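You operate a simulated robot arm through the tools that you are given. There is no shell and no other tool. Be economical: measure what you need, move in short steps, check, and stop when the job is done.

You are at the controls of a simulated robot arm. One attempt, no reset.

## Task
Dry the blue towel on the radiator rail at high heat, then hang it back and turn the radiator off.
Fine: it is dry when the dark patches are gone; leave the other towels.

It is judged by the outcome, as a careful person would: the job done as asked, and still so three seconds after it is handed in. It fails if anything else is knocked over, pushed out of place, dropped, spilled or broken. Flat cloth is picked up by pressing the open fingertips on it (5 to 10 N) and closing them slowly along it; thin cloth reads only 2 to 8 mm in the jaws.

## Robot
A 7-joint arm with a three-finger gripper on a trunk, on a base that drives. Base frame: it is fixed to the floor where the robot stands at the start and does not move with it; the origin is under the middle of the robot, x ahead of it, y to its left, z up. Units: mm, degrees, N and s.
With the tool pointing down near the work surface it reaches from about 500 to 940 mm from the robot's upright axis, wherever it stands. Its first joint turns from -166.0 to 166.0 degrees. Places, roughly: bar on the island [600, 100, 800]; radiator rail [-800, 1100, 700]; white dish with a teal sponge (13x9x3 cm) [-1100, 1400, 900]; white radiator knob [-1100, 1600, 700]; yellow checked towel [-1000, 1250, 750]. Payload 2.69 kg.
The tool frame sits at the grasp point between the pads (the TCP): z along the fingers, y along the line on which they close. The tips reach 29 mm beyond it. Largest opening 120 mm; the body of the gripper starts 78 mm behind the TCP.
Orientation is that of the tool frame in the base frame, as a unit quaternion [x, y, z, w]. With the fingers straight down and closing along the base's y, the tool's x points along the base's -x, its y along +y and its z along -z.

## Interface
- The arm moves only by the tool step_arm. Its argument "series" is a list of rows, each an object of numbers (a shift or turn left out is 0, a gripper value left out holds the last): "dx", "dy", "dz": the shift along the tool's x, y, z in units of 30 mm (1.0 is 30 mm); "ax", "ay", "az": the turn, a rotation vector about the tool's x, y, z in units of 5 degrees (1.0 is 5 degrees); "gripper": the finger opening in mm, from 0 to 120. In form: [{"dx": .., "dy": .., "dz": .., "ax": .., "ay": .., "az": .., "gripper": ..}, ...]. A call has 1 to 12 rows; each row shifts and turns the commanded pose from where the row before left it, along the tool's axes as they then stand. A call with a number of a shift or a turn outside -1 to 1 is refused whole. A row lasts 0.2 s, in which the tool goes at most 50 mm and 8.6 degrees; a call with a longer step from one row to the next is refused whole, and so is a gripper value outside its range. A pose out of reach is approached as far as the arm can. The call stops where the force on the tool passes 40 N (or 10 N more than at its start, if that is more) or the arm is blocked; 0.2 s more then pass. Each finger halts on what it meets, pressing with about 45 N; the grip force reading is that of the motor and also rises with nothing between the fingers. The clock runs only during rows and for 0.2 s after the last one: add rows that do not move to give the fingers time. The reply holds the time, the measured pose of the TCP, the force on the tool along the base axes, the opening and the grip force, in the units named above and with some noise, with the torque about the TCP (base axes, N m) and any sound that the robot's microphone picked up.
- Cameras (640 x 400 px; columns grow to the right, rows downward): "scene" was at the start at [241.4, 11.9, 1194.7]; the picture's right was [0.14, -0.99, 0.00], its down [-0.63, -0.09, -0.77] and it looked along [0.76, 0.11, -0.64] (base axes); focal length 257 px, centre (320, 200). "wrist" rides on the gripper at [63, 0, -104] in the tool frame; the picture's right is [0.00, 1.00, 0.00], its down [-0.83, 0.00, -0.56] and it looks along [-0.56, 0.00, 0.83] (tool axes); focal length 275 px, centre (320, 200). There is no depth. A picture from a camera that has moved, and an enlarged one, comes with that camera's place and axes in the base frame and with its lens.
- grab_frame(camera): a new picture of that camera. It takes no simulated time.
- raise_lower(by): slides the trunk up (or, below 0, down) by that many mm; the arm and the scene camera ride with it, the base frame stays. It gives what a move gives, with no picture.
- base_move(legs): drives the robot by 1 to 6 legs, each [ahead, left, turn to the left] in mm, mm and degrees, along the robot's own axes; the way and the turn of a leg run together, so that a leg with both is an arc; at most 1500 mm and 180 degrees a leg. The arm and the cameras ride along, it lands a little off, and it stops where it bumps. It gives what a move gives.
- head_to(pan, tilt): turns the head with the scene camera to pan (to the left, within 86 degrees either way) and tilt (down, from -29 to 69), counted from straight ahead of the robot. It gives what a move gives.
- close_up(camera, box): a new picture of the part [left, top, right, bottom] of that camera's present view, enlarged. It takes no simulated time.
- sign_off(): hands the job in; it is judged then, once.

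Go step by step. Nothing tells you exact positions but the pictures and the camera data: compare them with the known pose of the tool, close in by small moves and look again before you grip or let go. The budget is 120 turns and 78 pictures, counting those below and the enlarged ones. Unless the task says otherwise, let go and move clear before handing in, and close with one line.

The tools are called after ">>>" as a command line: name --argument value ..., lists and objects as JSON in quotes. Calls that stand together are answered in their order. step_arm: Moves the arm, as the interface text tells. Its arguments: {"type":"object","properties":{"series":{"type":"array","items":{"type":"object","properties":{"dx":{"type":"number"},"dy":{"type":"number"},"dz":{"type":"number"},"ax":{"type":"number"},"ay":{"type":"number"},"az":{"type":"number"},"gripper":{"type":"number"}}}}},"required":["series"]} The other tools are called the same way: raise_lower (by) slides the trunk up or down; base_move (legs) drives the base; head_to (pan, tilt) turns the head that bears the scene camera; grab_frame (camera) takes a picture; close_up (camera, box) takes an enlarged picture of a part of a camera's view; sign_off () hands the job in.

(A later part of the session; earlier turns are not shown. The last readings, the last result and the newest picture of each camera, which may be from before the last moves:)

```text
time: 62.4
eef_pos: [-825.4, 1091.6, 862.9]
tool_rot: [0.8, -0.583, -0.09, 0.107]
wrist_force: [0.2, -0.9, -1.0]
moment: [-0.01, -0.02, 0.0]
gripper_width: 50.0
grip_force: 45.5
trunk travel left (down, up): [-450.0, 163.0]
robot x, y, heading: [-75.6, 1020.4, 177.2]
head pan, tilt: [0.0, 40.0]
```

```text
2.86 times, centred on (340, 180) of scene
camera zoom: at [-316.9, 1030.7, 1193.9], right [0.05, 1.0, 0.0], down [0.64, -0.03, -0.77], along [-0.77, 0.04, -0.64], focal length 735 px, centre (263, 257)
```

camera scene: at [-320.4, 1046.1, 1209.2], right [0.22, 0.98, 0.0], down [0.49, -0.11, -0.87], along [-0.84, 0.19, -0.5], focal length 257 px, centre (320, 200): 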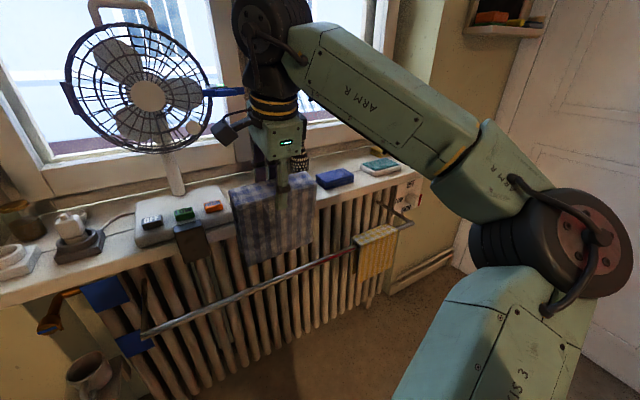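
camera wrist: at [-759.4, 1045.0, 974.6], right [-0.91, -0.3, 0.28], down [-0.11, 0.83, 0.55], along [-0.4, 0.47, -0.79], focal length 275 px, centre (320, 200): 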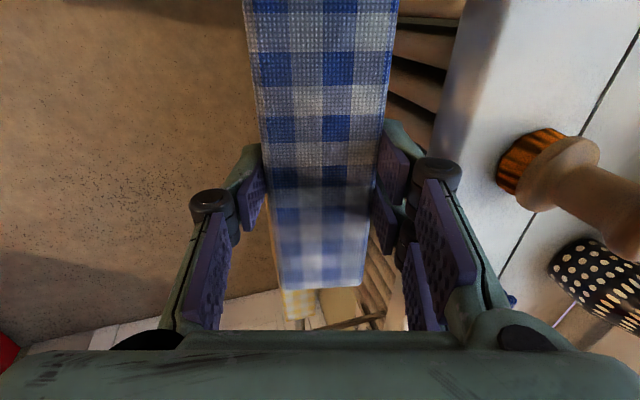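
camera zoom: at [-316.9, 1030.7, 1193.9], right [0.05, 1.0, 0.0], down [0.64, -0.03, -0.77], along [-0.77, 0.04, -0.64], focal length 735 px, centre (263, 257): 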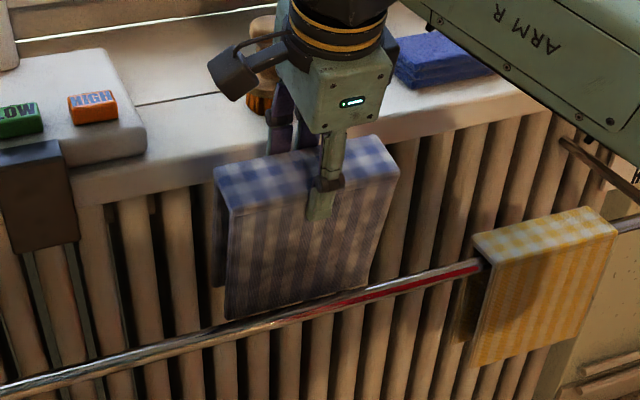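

No contact now, and I'm below the earlier stop, so the back flap has passed behind the rail. I continue down cautiously.

>>> step_arm --series '[{"dy": -0.08, "dz": 0.32}, {"dy": -0.08, "dz": 0.32}, {"dy": -0.08, "dz": 0.32}, {}]'

>>> close_up --camera "scene" --box '[260, 110, 420, 250]'

```text
time: 63.4
eef_pos: [-826.8, 1092.8, 835.6]
tool_rot: [0.8, -0.583, -0.089, 0.107]
wrist_force: [0.2, 0.1, -1.2]
moment: [0.0, -0.02, 0.0]
gripper_width: 49.9
grip_force: 45.5
trunk travel left (down, up): [-450.0, 163.0]
robot x, y, heading: [-77.3, 1018.3, 177.3]
head pan, tilt: [0.0, 40.0]
```

```text
2.86 times, centred on (340, 180) of scene
camera zoom: at [-316.9, 1030.7, 1193.9], right [0.05, 1.0, 0.0], down [0.64, -0.03, -0.77], along [-0.77, 0.04, -0.64], focal length 735 px, centre (263, 257)
```

zoom: 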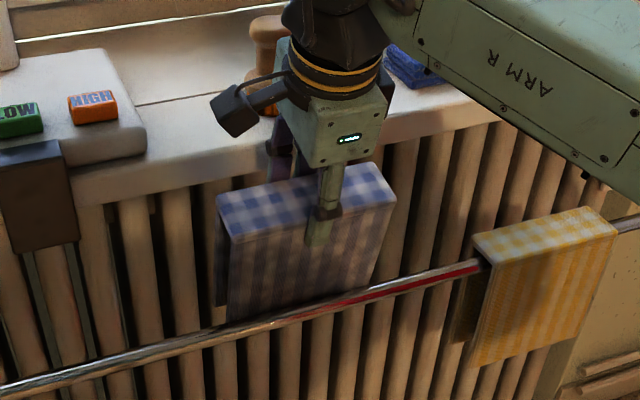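

The rail now hides the front hem, so the whole towel is behind the rail. The earlier contact was the front flap, which puts the rail at about d −408, z 740. I lift out, move 40 mm back toward the robot, and retry.

>>> step_arm --series '[{"dy": 0.26, "dz": -0.96}, {"dy": 0.26, "dz": -0.96}, {"dy": 0.1, "dz": -0.4}, {"dy": -0.65, "dz": -0.17}, {"dy": -0.65, "dz": -0.17}, {}]'

>>> close_up --camera "scene" --box '[260, 110, 420, 250]'

```text
time: 64.8
eef_pos: [-785.6, 1103.8, 904.6]
tool_rot: [0.8, -0.583, -0.09, 0.107]
wrist_force: [-0.4, 1.5, -1.2]
moment: [0.01, -0.02, 0.01]
gripper_width: 50.1
grip_force: 45.1
trunk travel left (down, up): [-450.0, 163.0]
robot x, y, heading: [-78.4, 1021.8, 177.2]
head pan, tilt: [0.0, 40.0]
```

```text
2.86 times, centred on (340, 180) of scene
camera zoom: at [-316.9, 1030.7, 1193.9], right [0.05, 1.0, 0.0], down [0.64, -0.03, -0.77], along [-0.77, 0.04, -0.64], focal length 735 px, centre (263, 257)
```

zoom: 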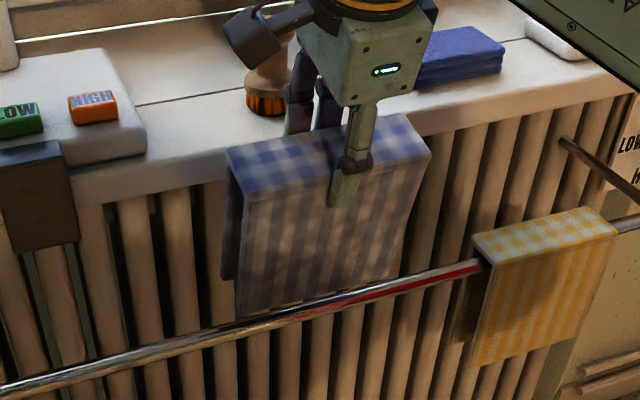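

>>> step_arm --series '[{"dy": -0.08, "dz": 0.32}, {"dy": -0.08, "dz": 0.32}, {"dy": -0.08, "dz": 0.32}, {"dy": -0.08, "dz": 0.32}, {}]'

>>> close_up --camera "scene" --box '[260, 110, 420, 250]'

```text
time: 66.0
eef_pos: [-787.7, 1105.2, 864.9]
tool_rot: [0.8, -0.583, -0.09, 0.107]
wrist_force: [0.4, 0.1, -1.4]
moment: [0.0, -0.01, 0.02]
gripper_width: 49.8
grip_force: 44.9
trunk travel left (down, up): [-450.0, 163.0]
robot x, y, heading: [-77.3, 1018.0, 177.2]
head pan, tilt: [0.0, 40.0]
```

```text
2.86 times, centred on (340, 180) of scene
camera zoom: at [-316.9, 1030.7, 1193.9], right [0.05, 1.0, 0.0], down [0.64, -0.03, -0.77], along [-0.77, 0.04, -0.64], focal length 735 px, centre (263, 257)
```

zoom: 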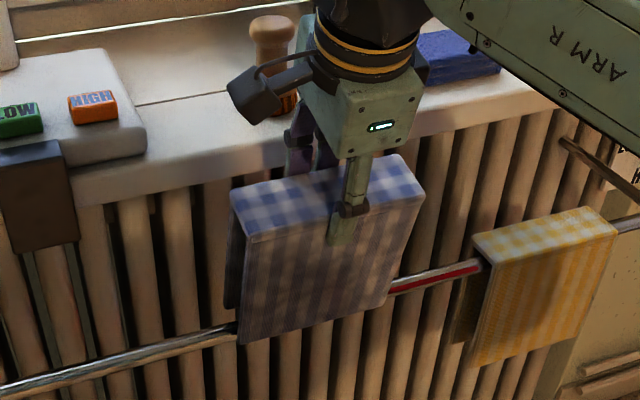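

The front flap is now in front of the rail and there's no contact. I continue lowering.

>>> step_arm --series '[{"dy": -0.08, "dz": 0.32}, {"dy": -0.08, "dz": 0.32}, {"dy": -0.08, "dz": 0.32}, {"dy": -0.08, "dz": 0.32}, {}]'

>>> close_up --camera "scene" --box '[260, 110, 420, 250]'

```text
time: 67.2
eef_pos: [-791.0, 1106.6, 827.1]
tool_rot: [0.8, -0.583, -0.09, 0.107]
wrist_force: [0.1, 0.5, -1.4]
moment: [-0.02, -0.01, 0.04]
gripper_width: 49.8
grip_force: 45.2
trunk travel left (down, up): [-450.0, 163.0]
robot x, y, heading: [-74.7, 1016.0, 177.2]
head pan, tilt: [0.0, 40.0]
```

```text
2.86 times, centred on (340, 180) of scene
camera zoom: at [-316.9, 1030.7, 1193.9], right [0.05, 1.0, 0.0], down [0.64, -0.03, -0.77], along [-0.77, 0.04, -0.64], focal length 735 px, centre (263, 257)
```

zoom: 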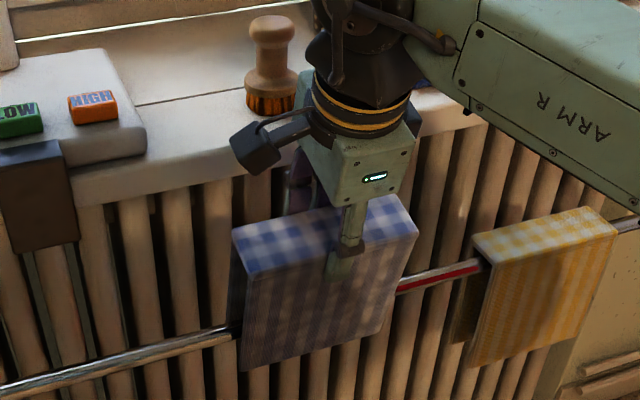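

The rail now sits between the two flaps. I lower to seat it.

>>> step_arm --series '[{"dy": -0.07, "dz": 0.32}, {"dy": -0.07, "dz": 0.32}, {"dy": -0.07, "dz": 0.32}, {"dy": -0.04, "dz": 0.16}, {}]'

```text
time: 68.4
eef_pos: [-793.6, 1104.0, 793.8]
tool_rot: [0.8, -0.583, -0.091, 0.108]
wrist_force: [-9.8, -2.6, 8.2]
moment: [-0.41, 1.23, -0.07]
gripper_width: 49.1
grip_force: 44.8
trunk travel left (down, up): [-450.0, 163.0]
robot x, y, heading: [-74.4, 1017.5, 177.1]
head pan, tilt: [0.0, 40.0]
```

>>> step_arm --series '[{"dy": 0.16, "dz": 0.0}, {}]'

>>> close_up --camera "scene" --box '[260, 110, 420, 250]'

```text
time: 69.0
eef_pos: [-795.9, 1103.9, 792.7]
tool_rot: [0.801, -0.583, -0.088, 0.105]
wrist_force: [0.0, 0.4, -1.2]
moment: [0.04, -0.03, 0.03]
gripper_width: 49.3
grip_force: 45.1
trunk travel left (down, up): [-450.0, 163.0]
robot x, y, heading: [-78.2, 1018.3, 177.2]
head pan, tilt: [0.0, 40.0]
```

```text
2.86 times, centred on (340, 180) of scene
camera zoom: at [-316.8, 1030.8, 1193.8], right [0.05, 1.0, 0.0], down [0.64, -0.03, -0.77], along [-0.77, 0.04, -0.64], focal length 735 px, centre (263, 257)
```

zoom: 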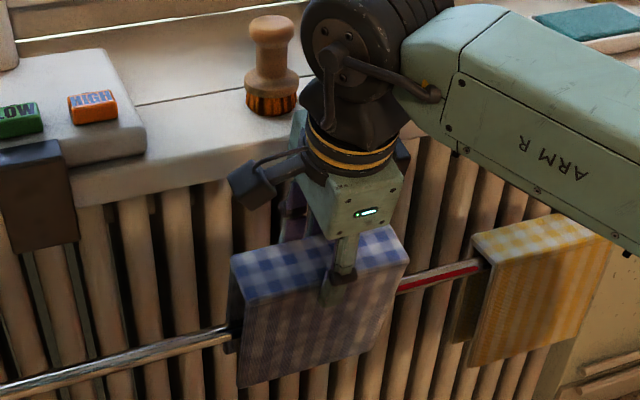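

Before lowering more, I check whether the forearm is near the yellow towel.

>>> head_to --pan -15 --tilt 40

>>> grab_frame --camera "scene"

```text
time: 69.8
eef_pos: [-796.3, 1103.5, 794.6]
tool_rot: [0.8, -0.583, -0.09, 0.106]
wrist_force: [-0.1, 0.4, -0.8]
moment: [0.02, -0.04, -0.02]
gripper_width: 49.5
grip_force: 44.3
trunk travel left (down, up): [-450.0, 163.0]
robot x, y, heading: [-78.0, 1017.5, 177.1]
head pan, tilt: [-15.0, 40.0]
```

```text
36 pictures are left
camera scene: at [-312.9, 1052.5, 1193.9], right [0.31, 0.95, 0.0], down [0.61, -0.2, -0.77], along [-0.73, 0.23, -0.64], focal length 257 px, centre (320, 200)
```

scene: 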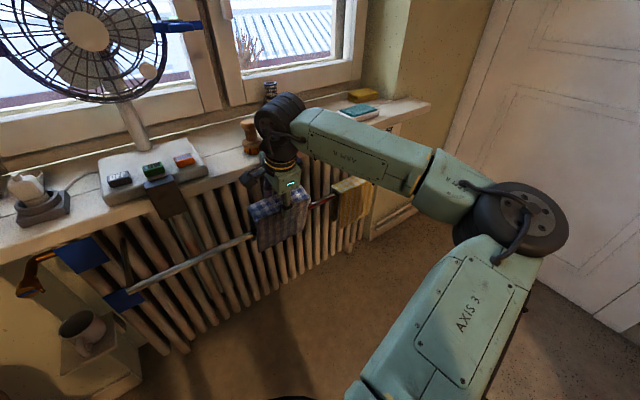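

>>> step_arm --series '[{"dy": -0.03, "dz": 0.16}, {"dy": -0.03, "dz": 0.16}, {}]'

```text
time: 70.6
eef_pos: [-797.7, 1103.0, 782.6]
tool_rot: [0.801, -0.583, -0.09, 0.107]
wrist_force: [-0.8, -0.7, -1.5]
moment: [0.01, -0.02, 0.0]
gripper_width: 49.3
grip_force: 45.0
trunk travel left (down, up): [-450.0, 163.0]
robot x, y, heading: [-75.5, 1017.3, 177.4]
head pan, tilt: [-15.0, 40.0]
```

>>> step_arm --series '[{"dy": -0.03, "dz": 0.16}, {"dy": -0.03, "dz": 0.14}, {}]'

```text
time: 71.4
eef_pos: [-797.1, 1103.8, 774.6]
tool_rot: [0.801, -0.583, -0.089, 0.107]
wrist_force: [0.4, 0.2, -0.6]
moment: [0.0, -0.03, -0.03]
gripper_width: 49.6
grip_force: 44.7
trunk travel left (down, up): [-450.0, 163.0]
robot x, y, heading: [-79.5, 1019.8, 177.3]
head pan, tilt: [-15.0, 40.0]
```

>>> step_arm --series '[{"dy": -0.03, "dz": 0.16}, {"dy": -0.03, "dz": 0.16}, {}]'

>>> grab_frame --camera "wrist"

>>> close_up --camera "scene" --box '[200, 120, 400, 260]'

```text
time: 72.2
eef_pos: [-798.8, 1104.4, 766.8]
tool_rot: [0.8, -0.583, -0.09, 0.107]
wrist_force: [-9.3, -2.3, 6.8]
moment: [-0.33, 0.78, -0.14]
gripper_width: 49.4
grip_force: 44.9
trunk travel left (down, up): [-450.0, 163.0]
robot x, y, heading: [-77.2, 1017.8, 177.4]
head pan, tilt: [-15.0, 40.0]
```

```text
35 pictures are left
camera wrist: at [-751.8, 1049.6, 865.5], right [-0.91, -0.3, 0.28], down [-0.11, 0.83, 0.55], along [-0.4, 0.47, -0.79], focal length 275 px, centre (320, 200)
```

wrist: 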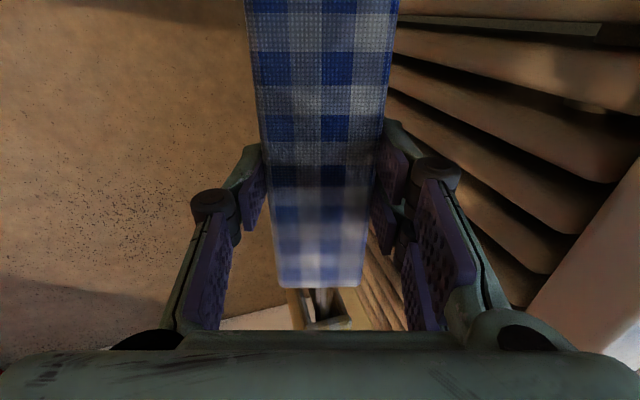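

```text
2.86 times, centred on (300, 190) of scene
camera zoom: at [-312.8, 1052.3, 1194.1], right [0.31, 0.95, 0.0], down [0.61, -0.2, -0.77], along [-0.73, 0.23, -0.64], focal length 735 px, centre (377, 229)
```

zoom: 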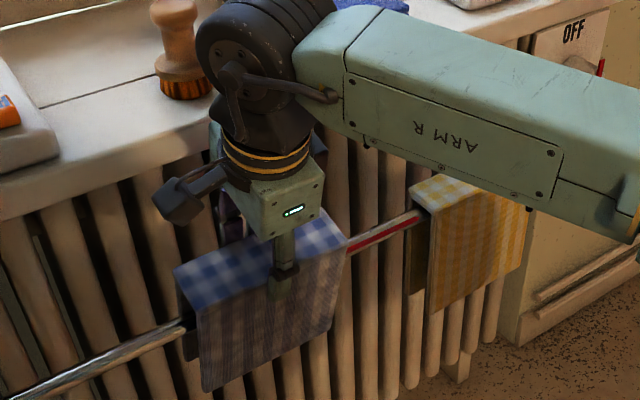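

>>> step_arm --series '[{"dy": 0.22, "dz": 0.05}, {"dy": -0.03, "dz": 0.16}, {"dy": -0.03, "dz": 0.16}, {}]'

```text
time: 73.2
eef_pos: [-805.0, 1100.0, 754.4]
tool_rot: [0.801, -0.583, -0.09, 0.106]
wrist_force: [0.3, 1.0, -1.3]
moment: [-0.01, -0.01, -0.01]
gripper_width: 49.6
grip_force: 44.9
trunk travel left (down, up): [-450.0, 163.0]
robot x, y, heading: [-78.9, 1019.5, 177.1]
head pan, tilt: [-15.0, 40.0]
```

>>> step_arm --series '[{"dy": -0.05, "dz": 0.16}, {"dy": -0.05, "dz": 0.16}, {"dy": -0.05, "dz": 0.16}, {}]'

>>> close_up --camera "scene" --box '[200, 120, 400, 260]'

```text
time: 74.2
eef_pos: [-807.2, 1100.5, 740.3]
tool_rot: [0.8, -0.583, -0.09, 0.107]
wrist_force: [-5.0, -2.0, 2.7]
moment: [-0.08, 0.23, -0.11]
gripper_width: 49.2
grip_force: 44.9
trunk travel left (down, up): [-450.0, 163.0]
robot x, y, heading: [-76.1, 1014.5, 177.1]
head pan, tilt: [-15.0, 40.0]
```

```text
2.86 times, centred on (300, 190) of scene
camera zoom: at [-312.9, 1052.4, 1194.0], right [0.31, 0.95, 0.0], down [0.61, -0.2, -0.77], along [-0.73, 0.23, -0.64], focal length 735 px, centre (377, 229)
```

zoom: 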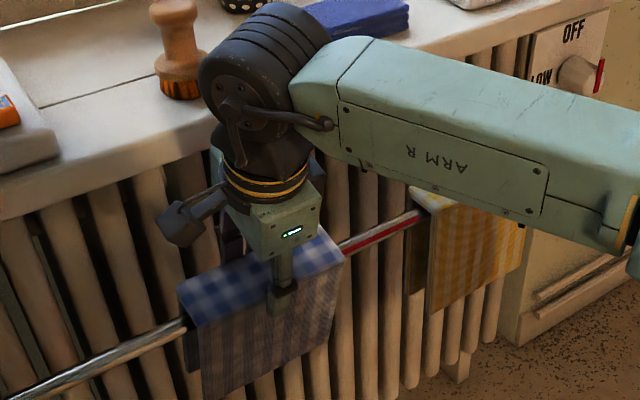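

>>> step_arm --series '[{"dy": 0.14, "dz": 0.04}, {"dy": -0.04, "dz": 0.14}, {}]'

```text
time: 75.0
eef_pos: [-810.2, 1100.5, 735.1]
tool_rot: [0.801, -0.583, -0.089, 0.107]
wrist_force: [0.1, -0.3, -1.0]
moment: [-0.03, 0.01, 0.0]
gripper_width: 49.4
grip_force: 44.7
trunk travel left (down, up): [-450.0, 163.0]
robot x, y, heading: [-78.4, 1021.8, 177.3]
head pan, tilt: [-15.0, 40.0]
```

>>> step_arm --series '[{"dy": -0.04, "dz": 0.14}, {"dy": -0.03, "dz": 0.14}, {"dy": -0.03, "dz": 0.14}, {}]'

```text
time: 76.0
eef_pos: [-811.0, 1101.6, 724.3]
tool_rot: [0.8, -0.583, -0.09, 0.106]
wrist_force: [-1.6, -1.0, 0.5]
moment: [-0.05, 0.0, -0.02]
gripper_width: 49.2
grip_force: 44.5
trunk travel left (down, up): [-450.0, 163.0]
robot x, y, heading: [-75.3, 1015.8, 177.2]
head pan, tilt: [-15.0, 40.0]
```

>>> step_arm --series '[{"dy": 0.05, "dz": 0.12}, {"dy": -0.03, "dz": 0.14}, {}]'

>>> close_up --camera "scene" --box '[200, 120, 400, 260]'

```text
time: 76.6
eef_pos: [-811.8, 1101.7, 723.1]
tool_rot: [0.801, -0.582, -0.091, 0.108]
wrist_force: [14.9, 1.2, 21.7]
moment: [-0.29, -0.09, 0.1]
gripper_width: 49.0
grip_force: 45.2
trunk travel left (down, up): [-450.0, 163.0]
robot x, y, heading: [-78.1, 1019.8, 177.4]
head pan, tilt: [-15.0, 40.0]
stopped in row 3: the force on the tool passed its limit at 41 N (the readings are from after the stop); the commanded pose is now the measured one
```

```text
2.86 times, centred on (300, 190) of scene
camera zoom: at [-309.6, 1052.8, 1194.8], right [0.31, 0.95, 0.0], down [0.61, -0.2, -0.77], along [-0.73, 0.24, -0.64], focal length 735 px, centre (377, 229)
```

zoom: 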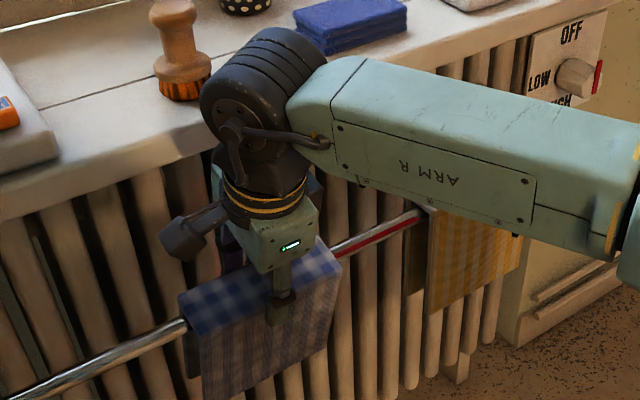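

The towel is seated: upward force with the rail at its top fold. I relax slightly, open, and withdraw along the tool axis.

>>> step_arm --series '[{"dz": -0.05}, {"gripper": 56}, {"gripper": 66}, {"gripper": 76}, {"gripper": 82}, {}]'

>>> close_up --camera "scene" --box '[200, 120, 400, 260]'

```text
time: 78.0
eef_pos: [-813.2, 1101.0, 719.7]
tool_rot: [0.8, -0.583, -0.091, 0.108]
wrist_force: [0.0, -0.7, 0.3]
moment: [-0.01, 0.0, -0.02]
gripper_width: 81.7
grip_force: 0.0
trunk travel left (down, up): [-450.0, 163.0]
robot x, y, heading: [-76.4, 1015.2, 176.9]
head pan, tilt: [-15.0, 40.0]
```

```text
2.86 times, centred on (300, 190) of scene
camera zoom: at [-312.4, 1052.7, 1193.9], right [0.31, 0.95, 0.0], down [0.61, -0.2, -0.77], along [-0.73, 0.23, -0.64], focal length 735 px, centre (377, 229)
```

zoom: 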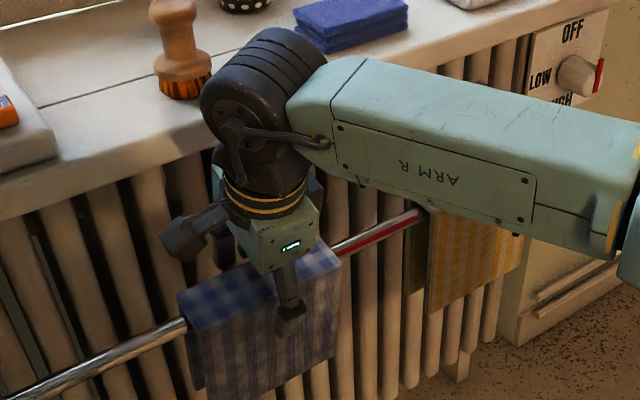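

>>> step_arm --series '[{"dz": -0.5}, {"dz": -0.5}, {"dz": -0.8}, {"dz": -1}, {"dz": -1}, {"dz": -1}, {"dz": -1}, {}]'

>>> grab_frame --camera "scene"

```text
time: 79.8
eef_pos: [-763.0, 1112.2, 888.7]
tool_rot: [0.8, -0.583, -0.09, 0.108]
wrist_force: [-0.5, 0.0, 0.0]
moment: [0.01, -0.03, -0.04]
gripper_width: 82.3
grip_force: 0.0
trunk travel left (down, up): [-450.0, 163.0]
robot x, y, heading: [-77.0, 1022.0, 177.0]
head pan, tilt: [-15.0, 40.0]
```

```text
30 pictures are left
camera scene: at [-312.3, 1052.7, 1193.9], right [0.31, 0.95, 0.0], down [0.61, -0.2, -0.77], along [-0.73, 0.23, -0.64], focal length 257 px, centre (320, 200)
```

scene: 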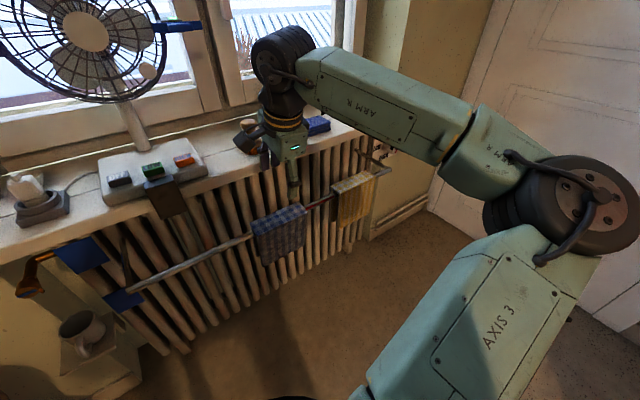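

The blue towel hangs on the rail by the yellow one. The knob, at about (-1140, 1633, 678), is beyond; I retract the arm and drive over to face it.

>>> step_arm --series '[{"dy": -0.96, "dz": -0.28}, {"dy": -0.96, "dz": -0.28}, {"dy": -0.96, "dz": -0.28}, {"dy": -0.96, "dz": -0.28}, {"dy": -0.96, "dz": -0.28}, {}]'

>>> base_move --legs '[[150, -814, 0], [0, 0, 21]]'

>>> grab_frame --camera "scene"

```text
time: 81.2
eef_pos: [-622.3, 1159.9, 887.2]
tool_rot: [0.8, -0.584, -0.089, 0.107]
wrist_force: [0.4, -0.7, 0.1]
moment: [0.0, 0.04, -0.01]
gripper_width: 81.9
grip_force: 0.0
trunk travel left (down, up): [-450.0, 163.0]
robot x, y, heading: [-76.1, 1019.7, 177.1]
head pan, tilt: [-15.0, 40.0]
```

```text
time: 86.6
eef_pos: [-708.5, 1854.8, 886.7]
tool_rot: [0.795, -0.59, -0.092, 0.106]
wrist_force: [-0.3, -0.6, 0.1]
moment: [0.0, -0.01, -0.01]
gripper_width: 82.0
grip_force: 0.0
trunk travel left (down, up): [-450.0, 163.0]
robot x, y, heading: [-166.2, 1702.5, 176.4]
head pan, tilt: [-15.0, 40.0]
stopped in leg 1: the robot was blocked; the commanded pose is now the measured one
```

```text
29 pictures are left
camera scene: at [-399.6, 1742.9, 1194.0], right [0.32, 0.95, 0.0], down [0.61, -0.21, -0.77], along [-0.73, 0.25, -0.64], focal length 257 px, centre (320, 200)
```

scene: 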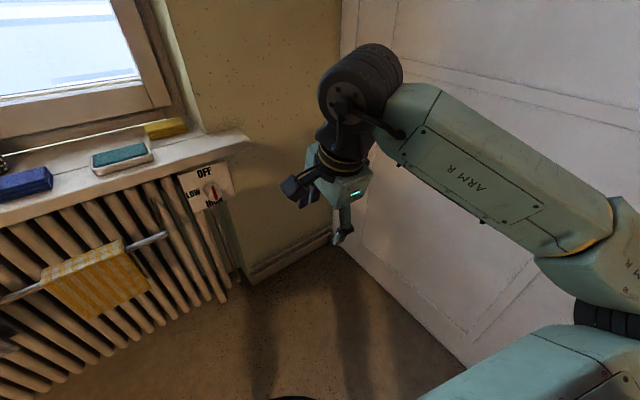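

Something, probably the fridge or door wall, stopped the sideways drive. I shift 40 mm back off it and look at the knob closely.

>>> base_move --legs '[[0, 40, 0]]'

>>> close_up --camera "scene" --box '[150, 120, 270, 245]'

```text
time: 87.6
eef_pos: [-711.1, 1816.4, 886.2]
tool_rot: [0.795, -0.59, -0.091, 0.106]
wrist_force: [-0.9, -0.1, -0.1]
moment: [-0.02, -0.02, 0.03]
gripper_width: 82.0
grip_force: 0.1
trunk travel left (down, up): [-450.0, 163.0]
robot x, y, heading: [-168.7, 1667.3, 176.3]
head pan, tilt: [-15.0, 40.0]
```

```text
3.20 times, centred on (210, 182) of scene
camera zoom: at [-402.3, 1703.3, 1193.9], right [0.32, 0.95, 0.0], down [0.61, -0.21, -0.77], along [-0.73, 0.25, -0.64], focal length 823 px, centre (672, 256)
```

zoom: 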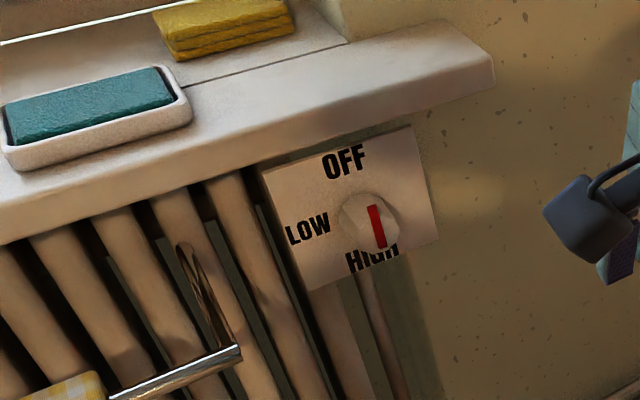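

>>> close_up --camera "scene" --box '[195, 160, 235, 195]'

```text
11.43 times, centred on (215, 178) of scene
camera zoom: at [-402.3, 1703.3, 1193.9], right [0.32, 0.95, 0.0], down [0.61, -0.21, -0.77], along [-0.73, 0.25, -0.64], focal length 2938 px, centre (1520, 457)
```

zoom: 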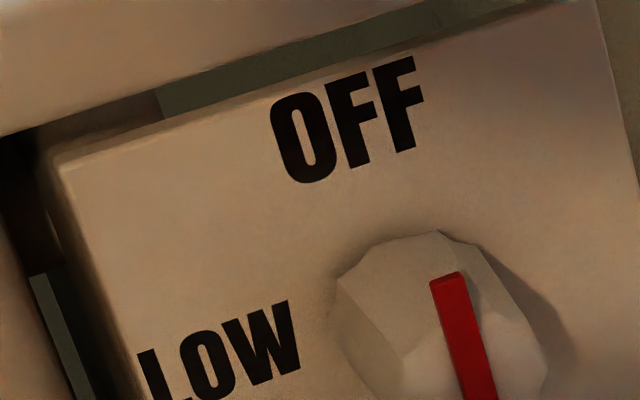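

>>> close_up --camera "scene" --box '[198, 174, 238, 200]'

```text
15.38 times, centred on (218, 187) of scene
camera zoom: at [-402.3, 1703.3, 1193.9], right [0.32, 0.95, 0.0], down [0.61, -0.21, -0.77], along [-0.73, 0.25, -0.64], focal length 3956 px, centre (1889, 400)
```

zoom: 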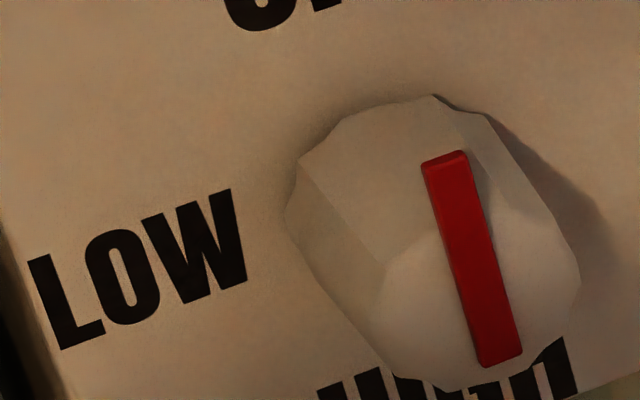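

The knob shows OFF at the top, LOW at the left and HIGH at the bottom, with the red pointer vertical (so OFF, presumably). I drive closer and turn the tool to horizontal, facing the panel.

>>> base_move --legs '[[250, 0, 0]]'

>>> step_arm --series '[{"ax": -1}, {"ax": -1}, {"ax": -1}, {"ax": -1}, {"ax": -1}, {"ax": -1}, {"ax": -1}, {"ax": -1}, {"ax": -1}, {"ax": -1}, {"ax": -1}, {"ax": -1}]'

>>> step_arm --series '[{"ax": -1}, {"ax": -1}, {"ax": -0.8}, {}]'

```text
time: 89.4
eef_pos: [-956.8, 1834.3, 886.0]
tool_rot: [0.794, -0.592, -0.092, 0.106]
wrist_force: [-0.2, -0.3, 0.4]
moment: [-0.02, -0.03, 0.02]
gripper_width: 81.7
grip_force: 0.0
trunk travel left (down, up): [-450.0, 163.0]
robot x, y, heading: [-412.9, 1680.9, 176.2]
head pan, tilt: [-15.0, 40.0]
```

```text
time: 92.0
eef_pos: [-974.2, 1867.9, 903.5]
tool_rot: [0.634, -0.466, -0.375, 0.49]
wrist_force: [-0.6, 0.8, -0.5]
moment: [-0.01, 0.02, -0.02]
gripper_width: 81.9
grip_force: 0.1
out of reach, approached as far as the arm can: row 9, 10, 11, 12
trunk travel left (down, up): [-450.0, 163.0]
robot x, y, heading: [-414.4, 1682.2, 175.8]
head pan, tilt: [-15.0, 40.0]
```

```text
time: 93.0
eef_pos: [-979.3, 1878.7, 906.2]
tool_rot: [0.57, -0.417, -0.428, 0.564]
wrist_force: [-0.4, 1.0, -0.1]
moment: [0.04, 0.01, -0.01]
gripper_width: 82.1
grip_force: 0.0
out of reach, approached as far as the arm can: row 1, 2
trunk travel left (down, up): [-450.0, 163.0]
robot x, y, heading: [-412.9, 1684.6, 176.2]
head pan, tilt: [-15.0, 40.0]
```

The tool is now horizontal, facing the panel. I move left and down to be in front of the knob.

>>> step_arm --series '[{"dx": 0.8, "dy": -0.9}, {"dx": 0.8, "dy": -0.9}, {"dx": 0.8, "dy": -0.9}, {"dx": 0.8, "dy": -0.9}, {"dx": 0.8, "dy": -0.9}, {"dx": 0.8, "dy": -0.9}, {"dx": 0.8, "dy": -0.9}, {"dx": 0.67, "dy": -0.9}, {"dz": 0.8, "ay": 0.28}, {"dz": 0.8}, {}]'

>>> grab_frame --camera "wrist"

```text
time: 95.1
eef_pos: [-960.5, 1889.2, 666.3]
tool_rot: [-0.502, 0.5, 0.507, -0.491]
wrist_force: [-1.5, -0.4, 0.4]
moment: [-0.02, 0.04, -0.04]
gripper_width: 82.1
grip_force: 0.1
out of reach, approached as far as the arm can: row 1, 2, 3, 4, 5, 6
trunk travel left (down, up): [-450.0, 163.0]
robot x, y, heading: [-411.9, 1684.7, 176.0]
head pan, tilt: [-15.0, 40.0]
stopped in row 10: the arm was blocked; the commanded pose is now the measured one
```

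```text
25 pictures are left
camera wrist: at [-856.8, 1824.8, 665.3], right [0.0, -0.02, 1.0], down [0.57, 0.82, 0.02], along [-0.82, 0.57, 0.01], focal length 275 px, centre (320, 200)
```

wrist: 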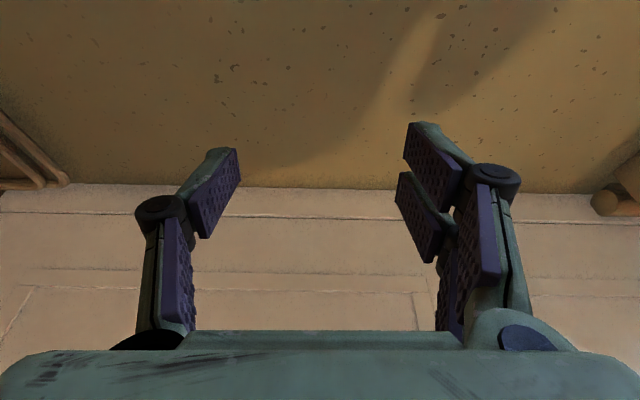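

The arm is cramped here. I back the base 130 mm and lower the trunk to give the horizontal pose more room.

>>> base_move --legs '[[-130, 0, 0]]'

>>> raise_lower --by -150

>>> step_arm --series '[{"dy": 1}, {"dy": 1}, {"dy": 1}, {"dy": 1}, {"dy": 0.8}, {"ay": -1}, {"ay": -1}, {"ay": -1}, {"ay": -0.6}, {}]'

```text
time: 96.4
eef_pos: [-829.3, 1879.0, 665.3]
tool_rot: [-0.502, 0.5, 0.507, -0.491]
wrist_force: [0.3, -0.2, -0.2]
moment: [-0.03, 0.01, 0.01]
gripper_width: 81.9
grip_force: 0.0
trunk travel left (down, up): [-450.0, 163.0]
robot x, y, heading: [-281.8, 1679.7, 175.9]
head pan, tilt: [-15.0, 40.0]
```

```text
time: 98.4
eef_pos: [-823.2, 1884.2, 629.8]
tool_rot: [-0.494, 0.5, 0.513, -0.493]
wrist_force: [1.4, -0.8, -1.1]
moment: [-0.01, 0.05, 0.01]
gripper_width: 82.2
grip_force: 0.1
trunk travel left (down, up): [-404.0, 209.0]
robot x, y, heading: [-281.8, 1673.0, 176.2]
head pan, tilt: [-15.0, 40.0]
stopped: the arm was blocked; the commanded pose is now the measured one
```

```text
time: 99.2
eef_pos: [-805.7, 1899.5, 625.2]
tool_rot: [-0.457, 0.582, 0.457, -0.494]
wrist_force: [-0.7, -0.2, 0.0]
moment: [0.0, -0.05, -0.01]
gripper_width: 81.9
grip_force: 0.1
out of reach, approached as far as the arm can: row 1, 2, 3
trunk travel left (down, up): [-404.0, 209.0]
robot x, y, heading: [-281.5, 1674.5, 175.8]
head pan, tilt: [-15.0, 40.0]
stopped in row 3: the arm was blocked; the commanded pose is now the measured one
```

>>> grab_frame --camera "scene"

```text
24 pictures are left
camera scene: at [-513.5, 1717.3, 1156.1], right [0.33, 0.95, -0.01], down [0.6, -0.21, -0.77], along [-0.73, 0.25, -0.64], focal length 257 px, centre (320, 200)
```

scene: 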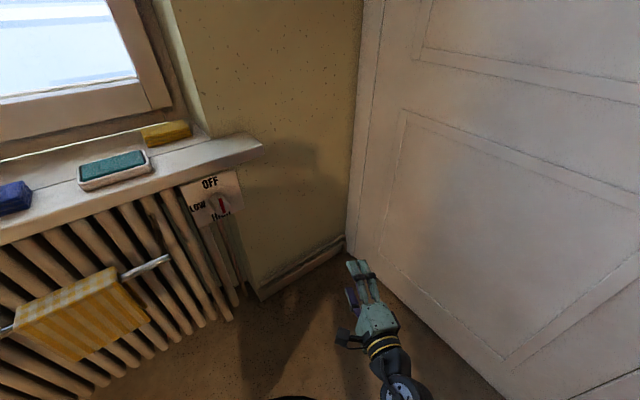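

The arm is folded too tightly on the right. I extend it forward away from the body, then left and up.

>>> step_arm --series '[{"dz": 0.8}, {"dz": 0.8}, {"dz": 0.8}, {"dz": 0.8}, {"dz": 0.8, "dx": 0.5}, {"dx": 1}, {"dx": 1}, {"dx": 1, "ay": 0.7}, {"ay": 0.8, "dx": 0.8}, {"ay": 0.8, "dx": 0.8}, {"ay": 0.8}, {}]'

```text
time: 99.8
eef_pos: [-801.2, 1949.2, 600.6]
tool_rot: [-0.397, 0.636, 0.479, -0.456]
wrist_force: [-0.1, 0.0, 0.5]
moment: [0.0, 0.0, 0.02]
gripper_width: 81.8
grip_force: 0.1
trunk travel left (down, up): [-404.0, 209.0]
robot x, y, heading: [-280.8, 1674.5, 175.8]
head pan, tilt: [-15.0, 40.0]
stopped in row 3: the arm was blocked; the commanded pose is now the measured one
```

The arm is stuck near its joint limits. I raise the trunk and pitch the tool back down to unfold it before trying again at longer reach.

>>> step_arm --series '[{"ax": 1, "dy": 0.7}, {"ax": 1, "dy": 0.7}, {"ax": 1, "dy": 0.7}, {"ax": 1, "dy": 0.7}, {"ax": 1, "dy": 0.7}, {"ax": 1, "dy": 0.7}, {"ax": 1, "dy": 0.7}, {"ax": 1, "dy": 0.7}, {"ax": 1}, {"ax": 1}]'

>>> raise_lower --by 46

```text
time: 100.4
eef_pos: [-756.5, 1943.9, 553.4]
tool_rot: [-0.383, 0.753, 0.349, -0.405]
wrist_force: [-0.3, 0.3, 1.0]
moment: [0.01, 0.01, 0.02]
gripper_width: 81.8
grip_force: 0.1
out of reach, approached as far as the arm can: row 2
trunk travel left (down, up): [-404.0, 209.0]
robot x, y, heading: [-279.2, 1672.5, 175.8]
head pan, tilt: [-15.0, 40.0]
stopped in row 3: the arm was blocked; the commanded pose is now the measured one
```

```text
time: 101.3
eef_pos: [-760.2, 1940.0, 588.4]
tool_rot: [-0.39, 0.751, 0.351, -0.401]
wrist_force: [-0.3, 0.7, -0.1]
moment: [0.01, 0.0, 0.01]
gripper_width: 81.9
grip_force: 0.1
trunk travel left (down, up): [-450.0, 163.0]
robot x, y, heading: [-282.3, 1672.8, 175.9]
head pan, tilt: [-15.0, 40.0]
```

>>> head_to --pan -35 --tilt 60

>>> grab_frame --camera "scene"

```text
time: 102.1
eef_pos: [-759.0, 1940.1, 589.7]
tool_rot: [-0.389, 0.752, 0.349, -0.401]
wrist_force: [-0.3, -0.5, -0.1]
moment: [0.0, 0.01, -0.01]
gripper_width: 82.0
grip_force: 0.1
trunk travel left (down, up): [-450.0, 163.0]
robot x, y, heading: [-284.1, 1672.9, 176.0]
head pan, tilt: [-35.0, 60.0]
```

```text
23 pictures are left
camera scene: at [-489.6, 1726.2, 1167.4], right [0.63, 0.78, 0.0], down [0.67, -0.54, -0.5], along [-0.39, 0.31, -0.87], focal length 257 px, centre (320, 200)
```

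scene: 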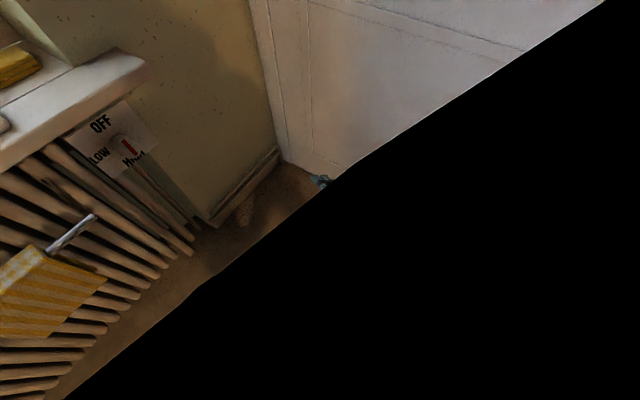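

The elbow is folded right against the head. I extend the tool outward to unfold it.

>>> step_arm --series '[{"dz": 0.5}, {"dz": 0.5}, {"dz": 0.5}, {"dz": 0.5}, {"dz": 0.5}, {"dz": 0.5}, {}]'

```text
time: 102.8
eef_pos: [-736.0, 1996.6, 573.8]
tool_rot: [-0.317, 0.786, 0.387, -0.364]
wrist_force: [-0.1, 0.0, -0.6]
moment: [0.03, -0.05, -0.04]
gripper_width: 82.1
grip_force: 0.0
trunk travel left (down, up): [-450.0, 163.0]
robot x, y, heading: [-280.6, 1675.1, 176.0]
head pan, tilt: [-35.0, 60.0]
stopped in row 3: the arm was blocked; the commanded pose is now the measured one
```

>>> head_to --pan 40 --tilt 20

>>> step_arm --series '[{"dx": 0.2, "dy": 0.5, "dz": -0.3}, {"dx": 0.2, "dy": 0.5, "dz": -0.3}, {"dx": 0.2, "dy": 0.5, "dz": -0.3}, {"dx": 0.2, "dy": 0.5, "dz": -0.3}, {}]'

```text
time: 104.3
eef_pos: [-737.6, 1996.9, 574.8]
tool_rot: [-0.319, 0.785, 0.387, -0.364]
wrist_force: [0.4, -0.6, -0.1]
moment: [0.0, -0.02, 0.01]
gripper_width: 82.4
grip_force: 0.1
trunk travel left (down, up): [-450.0, 163.0]
robot x, y, heading: [-281.1, 1675.7, 175.9]
head pan, tilt: [40.0, 20.0]
```

```text
time: 105.5
eef_pos: [-736.5, 2009.8, 637.7]
tool_rot: [-0.32, 0.784, 0.385, -0.368]
wrist_force: [-0.9, 0.1, 0.6]
moment: [0.07, -0.01, 0.01]
gripper_width: 82.1
grip_force: 0.1
out of reach, approached as far as the arm can: row 3, 4
trunk travel left (down, up): [-450.0, 163.0]
robot x, y, heading: [-283.1, 1674.1, 176.1]
head pan, tilt: [40.0, 20.0]
```

Moving up works with the head out of the way. I continue up, pitching the tool back down.

>>> step_arm --series '[{"dx": 0.2, "dy": 0.5, "dz": -0.3, "ax": 0.8}, {"dx": 0.2, "dy": 0.5, "dz": -0.3, "ax": 0.8}, {"dx": 0.2, "dy": 0.5, "dz": -0.35, "ax": 0.8}, {"dx": 0.2, "dy": 0.45, "dz": -0.4, "ax": 0.8}, {"dx": 0.2, "dy": 0.4, "dz": -0.45, "ax": 0.8}, {}]'

```text
time: 106.9
eef_pos: [-744.2, 2018.9, 737.0]
tool_rot: [-0.378, 0.823, 0.271, -0.326]
wrist_force: [0.1, -1.4, -0.7]
moment: [0.02, -0.01, 0.04]
gripper_width: 82.1
grip_force: 0.2
out of reach, approached as far as the arm can: row 1, 4, 5
trunk travel left (down, up): [-450.0, 163.0]
robot x, y, heading: [-280.6, 1675.0, 176.1]
head pan, tilt: [40.0, 20.0]
```

>>> step_arm --series '[{"dx": 0.2, "dy": 0.4, "dz": -0.4, "ax": 0.8, "ay": -0.5}, {"dx": 0.2, "dy": 0.35, "dz": -0.45, "ax": 0.8, "ay": -0.5}, {"dx": 0.15, "dy": 0.3, "dz": -0.5, "ax": 0.8, "ay": -0.5}, {"dx": 0.1, "dy": 0.25, "dz": -0.5, "ax": 0.8, "ay": -0.5}, {"dx": 0.1, "dy": 0.2, "dz": -0.55, "ax": 0.8, "ay": -0.5}, {"dy": 0.2, "dz": -0.55, "ax": 0.8, "ay": -0.5}, {"dy": 0.1, "dz": -0.55, "ax": 0.8, "ay": -0.5}, {"dz": -0.3}, {}]'

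>>> head_to --pan -15 --tilt 40

>>> grab_frame --camera "scene"

```text
time: 108.9
eef_pos: [-724.6, 2018.6, 859.3]
tool_rot: [-0.401, 0.909, 0.087, -0.076]
wrist_force: [0.3, 0.4, 0.0]
moment: [-0.01, 0.0, 0.0]
gripper_width: 81.9
grip_force: 0.0
trunk travel left (down, up): [-450.0, 163.0]
robot x, y, heading: [-279.6, 1672.4, 175.7]
head pan, tilt: [40.0, 20.0]
```

```text
time: 110.1
eef_pos: [-725.1, 2018.2, 858.8]
tool_rot: [-0.4, 0.909, 0.089, -0.077]
wrist_force: [0.0, -0.1, -0.3]
moment: [0.03, 0.0, -0.04]
gripper_width: 82.2
grip_force: 0.1
trunk travel left (down, up): [-450.0, 163.0]
robot x, y, heading: [-279.3, 1671.3, 175.8]
head pan, tilt: [-15.0, 40.0]
```

```text
22 pictures are left
camera scene: at [-517.3, 1711.8, 1194.4], right [0.33, 0.95, 0.0], down [0.61, -0.21, -0.77], along [-0.72, 0.25, -0.64], focal length 257 px, centre (320, 200)
```

scene: 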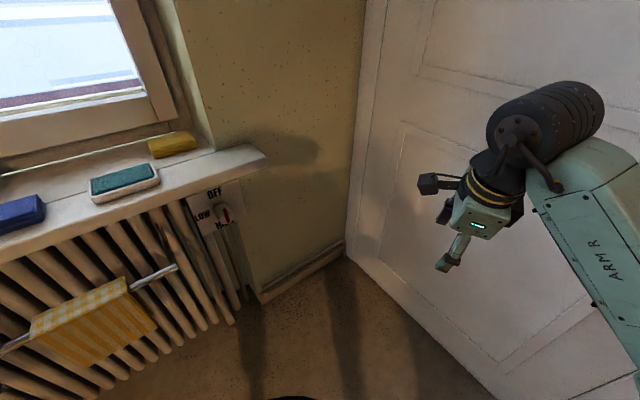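

The arm is back in a good posture. I back the base up for more reach, then yaw the tool to face the panel direction.

>>> base_move --legs '[[-120, 0, 0]]'

>>> step_arm --series '[{"az": -1}, {"az": -1}, {"az": -1}, {"az": -1}, {"az": -1}, {"az": -1}, {"az": -1}, {"az": -1}, {"az": -1}, {"az": -1}, {"az": -1}, {"az": -1}]'

```text
time: 111.4
eef_pos: [-605.0, 2008.7, 860.3]
tool_rot: [-0.399, 0.909, 0.088, -0.077]
wrist_force: [0.1, -0.4, -0.2]
moment: [0.01, -0.04, 0.01]
gripper_width: 81.8
grip_force: 0.0
trunk travel left (down, up): [-450.0, 163.0]
robot x, y, heading: [-165.0, 1664.0, 176.0]
head pan, tilt: [-15.0, 40.0]
```

```text
time: 114.0
eef_pos: [-605.0, 2009.2, 858.6]
tool_rot: [0.801, -0.587, -0.113, 0.022]
wrist_force: [0.1, 0.5, 0.1]
moment: [-0.03, 0.0, 0.0]
gripper_width: 82.0
grip_force: 0.1
trunk travel left (down, up): [-450.0, 163.0]
robot x, y, heading: [-164.3, 1666.5, 176.0]
head pan, tilt: [-15.0, 40.0]
```

>>> step_arm --series '[{"dx": 0.6, "dy": 1, "dz": 0.39}, {"dx": 0.6, "dy": 1, "dz": 0.39}, {"dx": 0.6, "dy": 1, "dz": 0.39}, {"dx": 0.6, "dy": 1, "dz": 0.39}, {"dx": 0.6, "dy": 1, "dz": 0.39}, {"dx": 0.6, "dy": 1, "dz": 0.39}, {"dx": 0.6, "dy": 1, "dz": 0.39}, {"dx": 0.6, "dy": 1, "dz": 0.39}, {"dx": 0.6, "dy": 1, "dz": 0.39}, {"dx": 0.6, "dy": 1, "dz": 0.39}, {"ay": 0.9}, {"ay": 0.9}]'

>>> step_arm --series '[{"ax": -1, "dy": 0.5}, {"ax": -1, "dy": 0.5}, {"ax": -1, "dz": 0.2, "dy": 0.4}, {"ax": -1, "dz": 0.3, "dy": 0.3}, {"ax": -1, "dz": 0.3}, {"ax": -1}, {"ax": -1}, {"ax": -1}, {"ax": -1}, {"ax": -1}, {}]'

```text
time: 116.6
eef_pos: [-860.0, 1757.4, 768.6]
tool_rot: [0.808, -0.583, -0.05, 0.069]
wrist_force: [-0.6, -0.1, 0.6]
moment: [-0.01, -0.03, 0.0]
gripper_width: 82.0
grip_force: 0.1
trunk travel left (down, up): [-450.0, 163.0]
robot x, y, heading: [-160.9, 1664.3, 176.0]
head pan, tilt: [-15.0, 40.0]
```

```text
time: 119.0
eef_pos: [-915.4, 1738.7, 761.5]
tool_rot: [0.703, -0.507, -0.292, 0.404]
wrist_force: [0.1, 0.0, 0.3]
moment: [0.0, 0.01, 0.01]
gripper_width: 82.0
grip_force: 0.0
trunk travel left (down, up): [-450.0, 163.0]
robot x, y, heading: [-162.8, 1665.4, 176.0]
head pan, tilt: [-15.0, 40.0]
```

Still in a good posture. I finish pitching to horizontal.

>>> step_arm --series '[{"ax": -1}, {"ax": -1}, {"ax": -1}, {"ax": -1}, {"ax": -1}, {"ax": -1}, {"dy": -0.6}, {"dy": -0.6}, {"dy": -0.6}, {"dy": -0.6}, {}]'

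>>> grab_frame --camera "wrist"

```text
time: 121.4
eef_pos: [-915.4, 1738.3, 689.3]
tool_rot: [0.575, -0.414, -0.414, 0.572]
wrist_force: [0.5, -0.4, -0.6]
moment: [0.01, 0.01, -0.05]
gripper_width: 81.9
grip_force: 0.0
trunk travel left (down, up): [-450.0, 163.0]
robot x, y, heading: [-160.7, 1664.0, 176.0]
head pan, tilt: [-15.0, 40.0]
```

```text
21 pictures are left
camera wrist: at [-797.1, 1710.5, 690.4], right [0.0, -0.01, 1.0], down [0.27, 0.96, 0.01], along [-0.96, 0.27, 0.0], focal length 275 px, centre (320, 200)
```

wrist: 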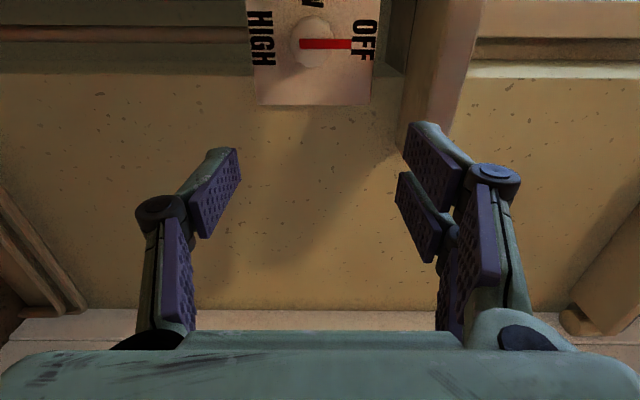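

The wrist view now shows the knob clearly: the pointer is at OFF and the tool is square to the panel. I shift to line up and drive closer.

>>> step_arm --series '[{"dx": 0.75, "dy": -0.1}, {"dx": 0.75, "dy": -0.1}, {"dx": 0.75, "dy": -0.1}, {"dx": 0.65}, {}]'

>>> base_move --legs '[[130, 0, 0]]'

>>> grab_frame --camera "wrist"

```text
time: 122.6
eef_pos: [-887.8, 1656.1, 678.6]
tool_rot: [0.574, -0.415, -0.414, 0.572]
wrist_force: [0.4, 0.1, 1.0]
moment: [-0.03, 0.0, 0.03]
gripper_width: 81.9
grip_force: 0.0
trunk travel left (down, up): [-450.0, 163.0]
robot x, y, heading: [-163.8, 1666.4, 176.0]
head pan, tilt: [-15.0, 40.0]
```

```text
time: 123.8
eef_pos: [-1018.1, 1665.5, 679.8]
tool_rot: [0.574, -0.415, -0.415, 0.572]
wrist_force: [0.8, -0.6, 0.3]
moment: [0.02, -0.01, 0.02]
gripper_width: 82.0
grip_force: 0.2
trunk travel left (down, up): [-450.0, 163.0]
robot x, y, heading: [-291.1, 1676.2, 176.2]
head pan, tilt: [-15.0, 40.0]
```

```text
20 pictures are left
camera wrist: at [-899.0, 1638.4, 679.5], right [0.0, -0.01, 1.0], down [0.27, 0.96, 0.01], along [-0.96, 0.27, 0.0], focal length 275 px, centre (320, 200)
```

wrist: 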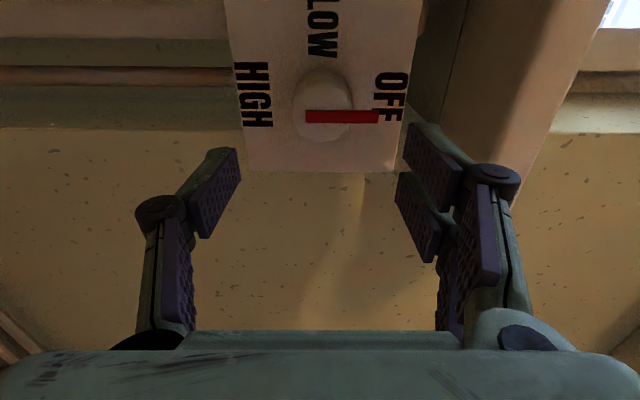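

The pointer clearly points at OFF; HIGH is 180° away through LOW. I turn the tool 90° so the fingers straddle the knob sideways and I have room to turn it −180°.

>>> step_arm --series '[{"az": 1, "dy": 0.1}, {"az": 1}, {"az": 1}, {"az": 1}, {"az": 1}, {"az": 1}, {"az": 1}, {"az": 1}, {"az": 1}, {"az": 1}, {"az": 1}, {"az": 1}]'

>>> step_arm --series '[{"az": 1}, {"az": 1}, {"az": 1}, {"az": 1}, {"az": 1}, {"az": 1}, {}]'

>>> grab_frame --camera "wrist"

```text
time: 126.5
eef_pos: [-1017.1, 1667.4, 680.7]
tool_rot: [0.29, -0.646, -0.073, 0.702]
wrist_force: [-1.0, -0.5, -0.2]
moment: [0.01, 0.01, -0.02]
gripper_width: 81.9
grip_force: 0.1
trunk travel left (down, up): [-450.0, 163.0]
robot x, y, heading: [-290.3, 1672.9, 175.8]
head pan, tilt: [-15.0, 40.0]
```

```text
time: 128.1
eef_pos: [-1017.1, 1665.8, 682.4]
tool_rot: [-0.114, 0.699, -0.113, -0.697]
wrist_force: [-0.2, -0.1, -0.1]
moment: [-0.04, 0.0, 0.03]
gripper_width: 82.0
grip_force: 0.1
trunk travel left (down, up): [-450.0, 163.0]
robot x, y, heading: [-291.5, 1672.1, 176.0]
head pan, tilt: [-15.0, 40.0]
```

```text
19 pictures are left
camera wrist: at [-918.9, 1697.7, 745.8], right [-0.31, 0.95, 0.01], down [0.53, 0.18, -0.83], along [-0.79, -0.26, -0.56], focal length 275 px, centre (320, 200)
```

wrist: 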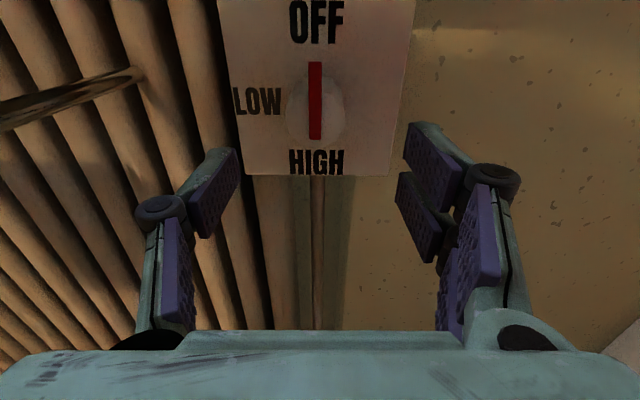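

The fingers are centred left and right of the knob. I advance carefully.

>>> step_arm --series '[{"dz": 0.7}, {"dz": 0.7}, {"dz": 0.7}, {"dz": 0.5}, {}]'

>>> grab_frame --camera "wrist"

```text
time: 129.2
eef_pos: [-1092.6, 1641.0, 681.3]
tool_rot: [-0.114, 0.7, -0.112, -0.697]
wrist_force: [0.8, -0.2, 0.4]
moment: [0.04, 0.02, -0.02]
gripper_width: 82.1
grip_force: 0.0
trunk travel left (down, up): [-450.0, 163.0]
robot x, y, heading: [-289.8, 1674.8, 176.0]
head pan, tilt: [-15.0, 40.0]
```

```text
18 pictures are left
camera wrist: at [-993.1, 1673.3, 744.5], right [-0.31, 0.95, 0.01], down [0.53, 0.18, -0.83], along [-0.79, -0.26, -0.56], focal length 275 px, centre (320, 200)
```

wrist: 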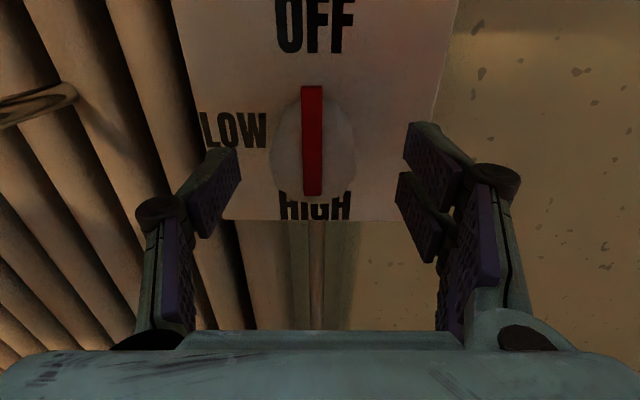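

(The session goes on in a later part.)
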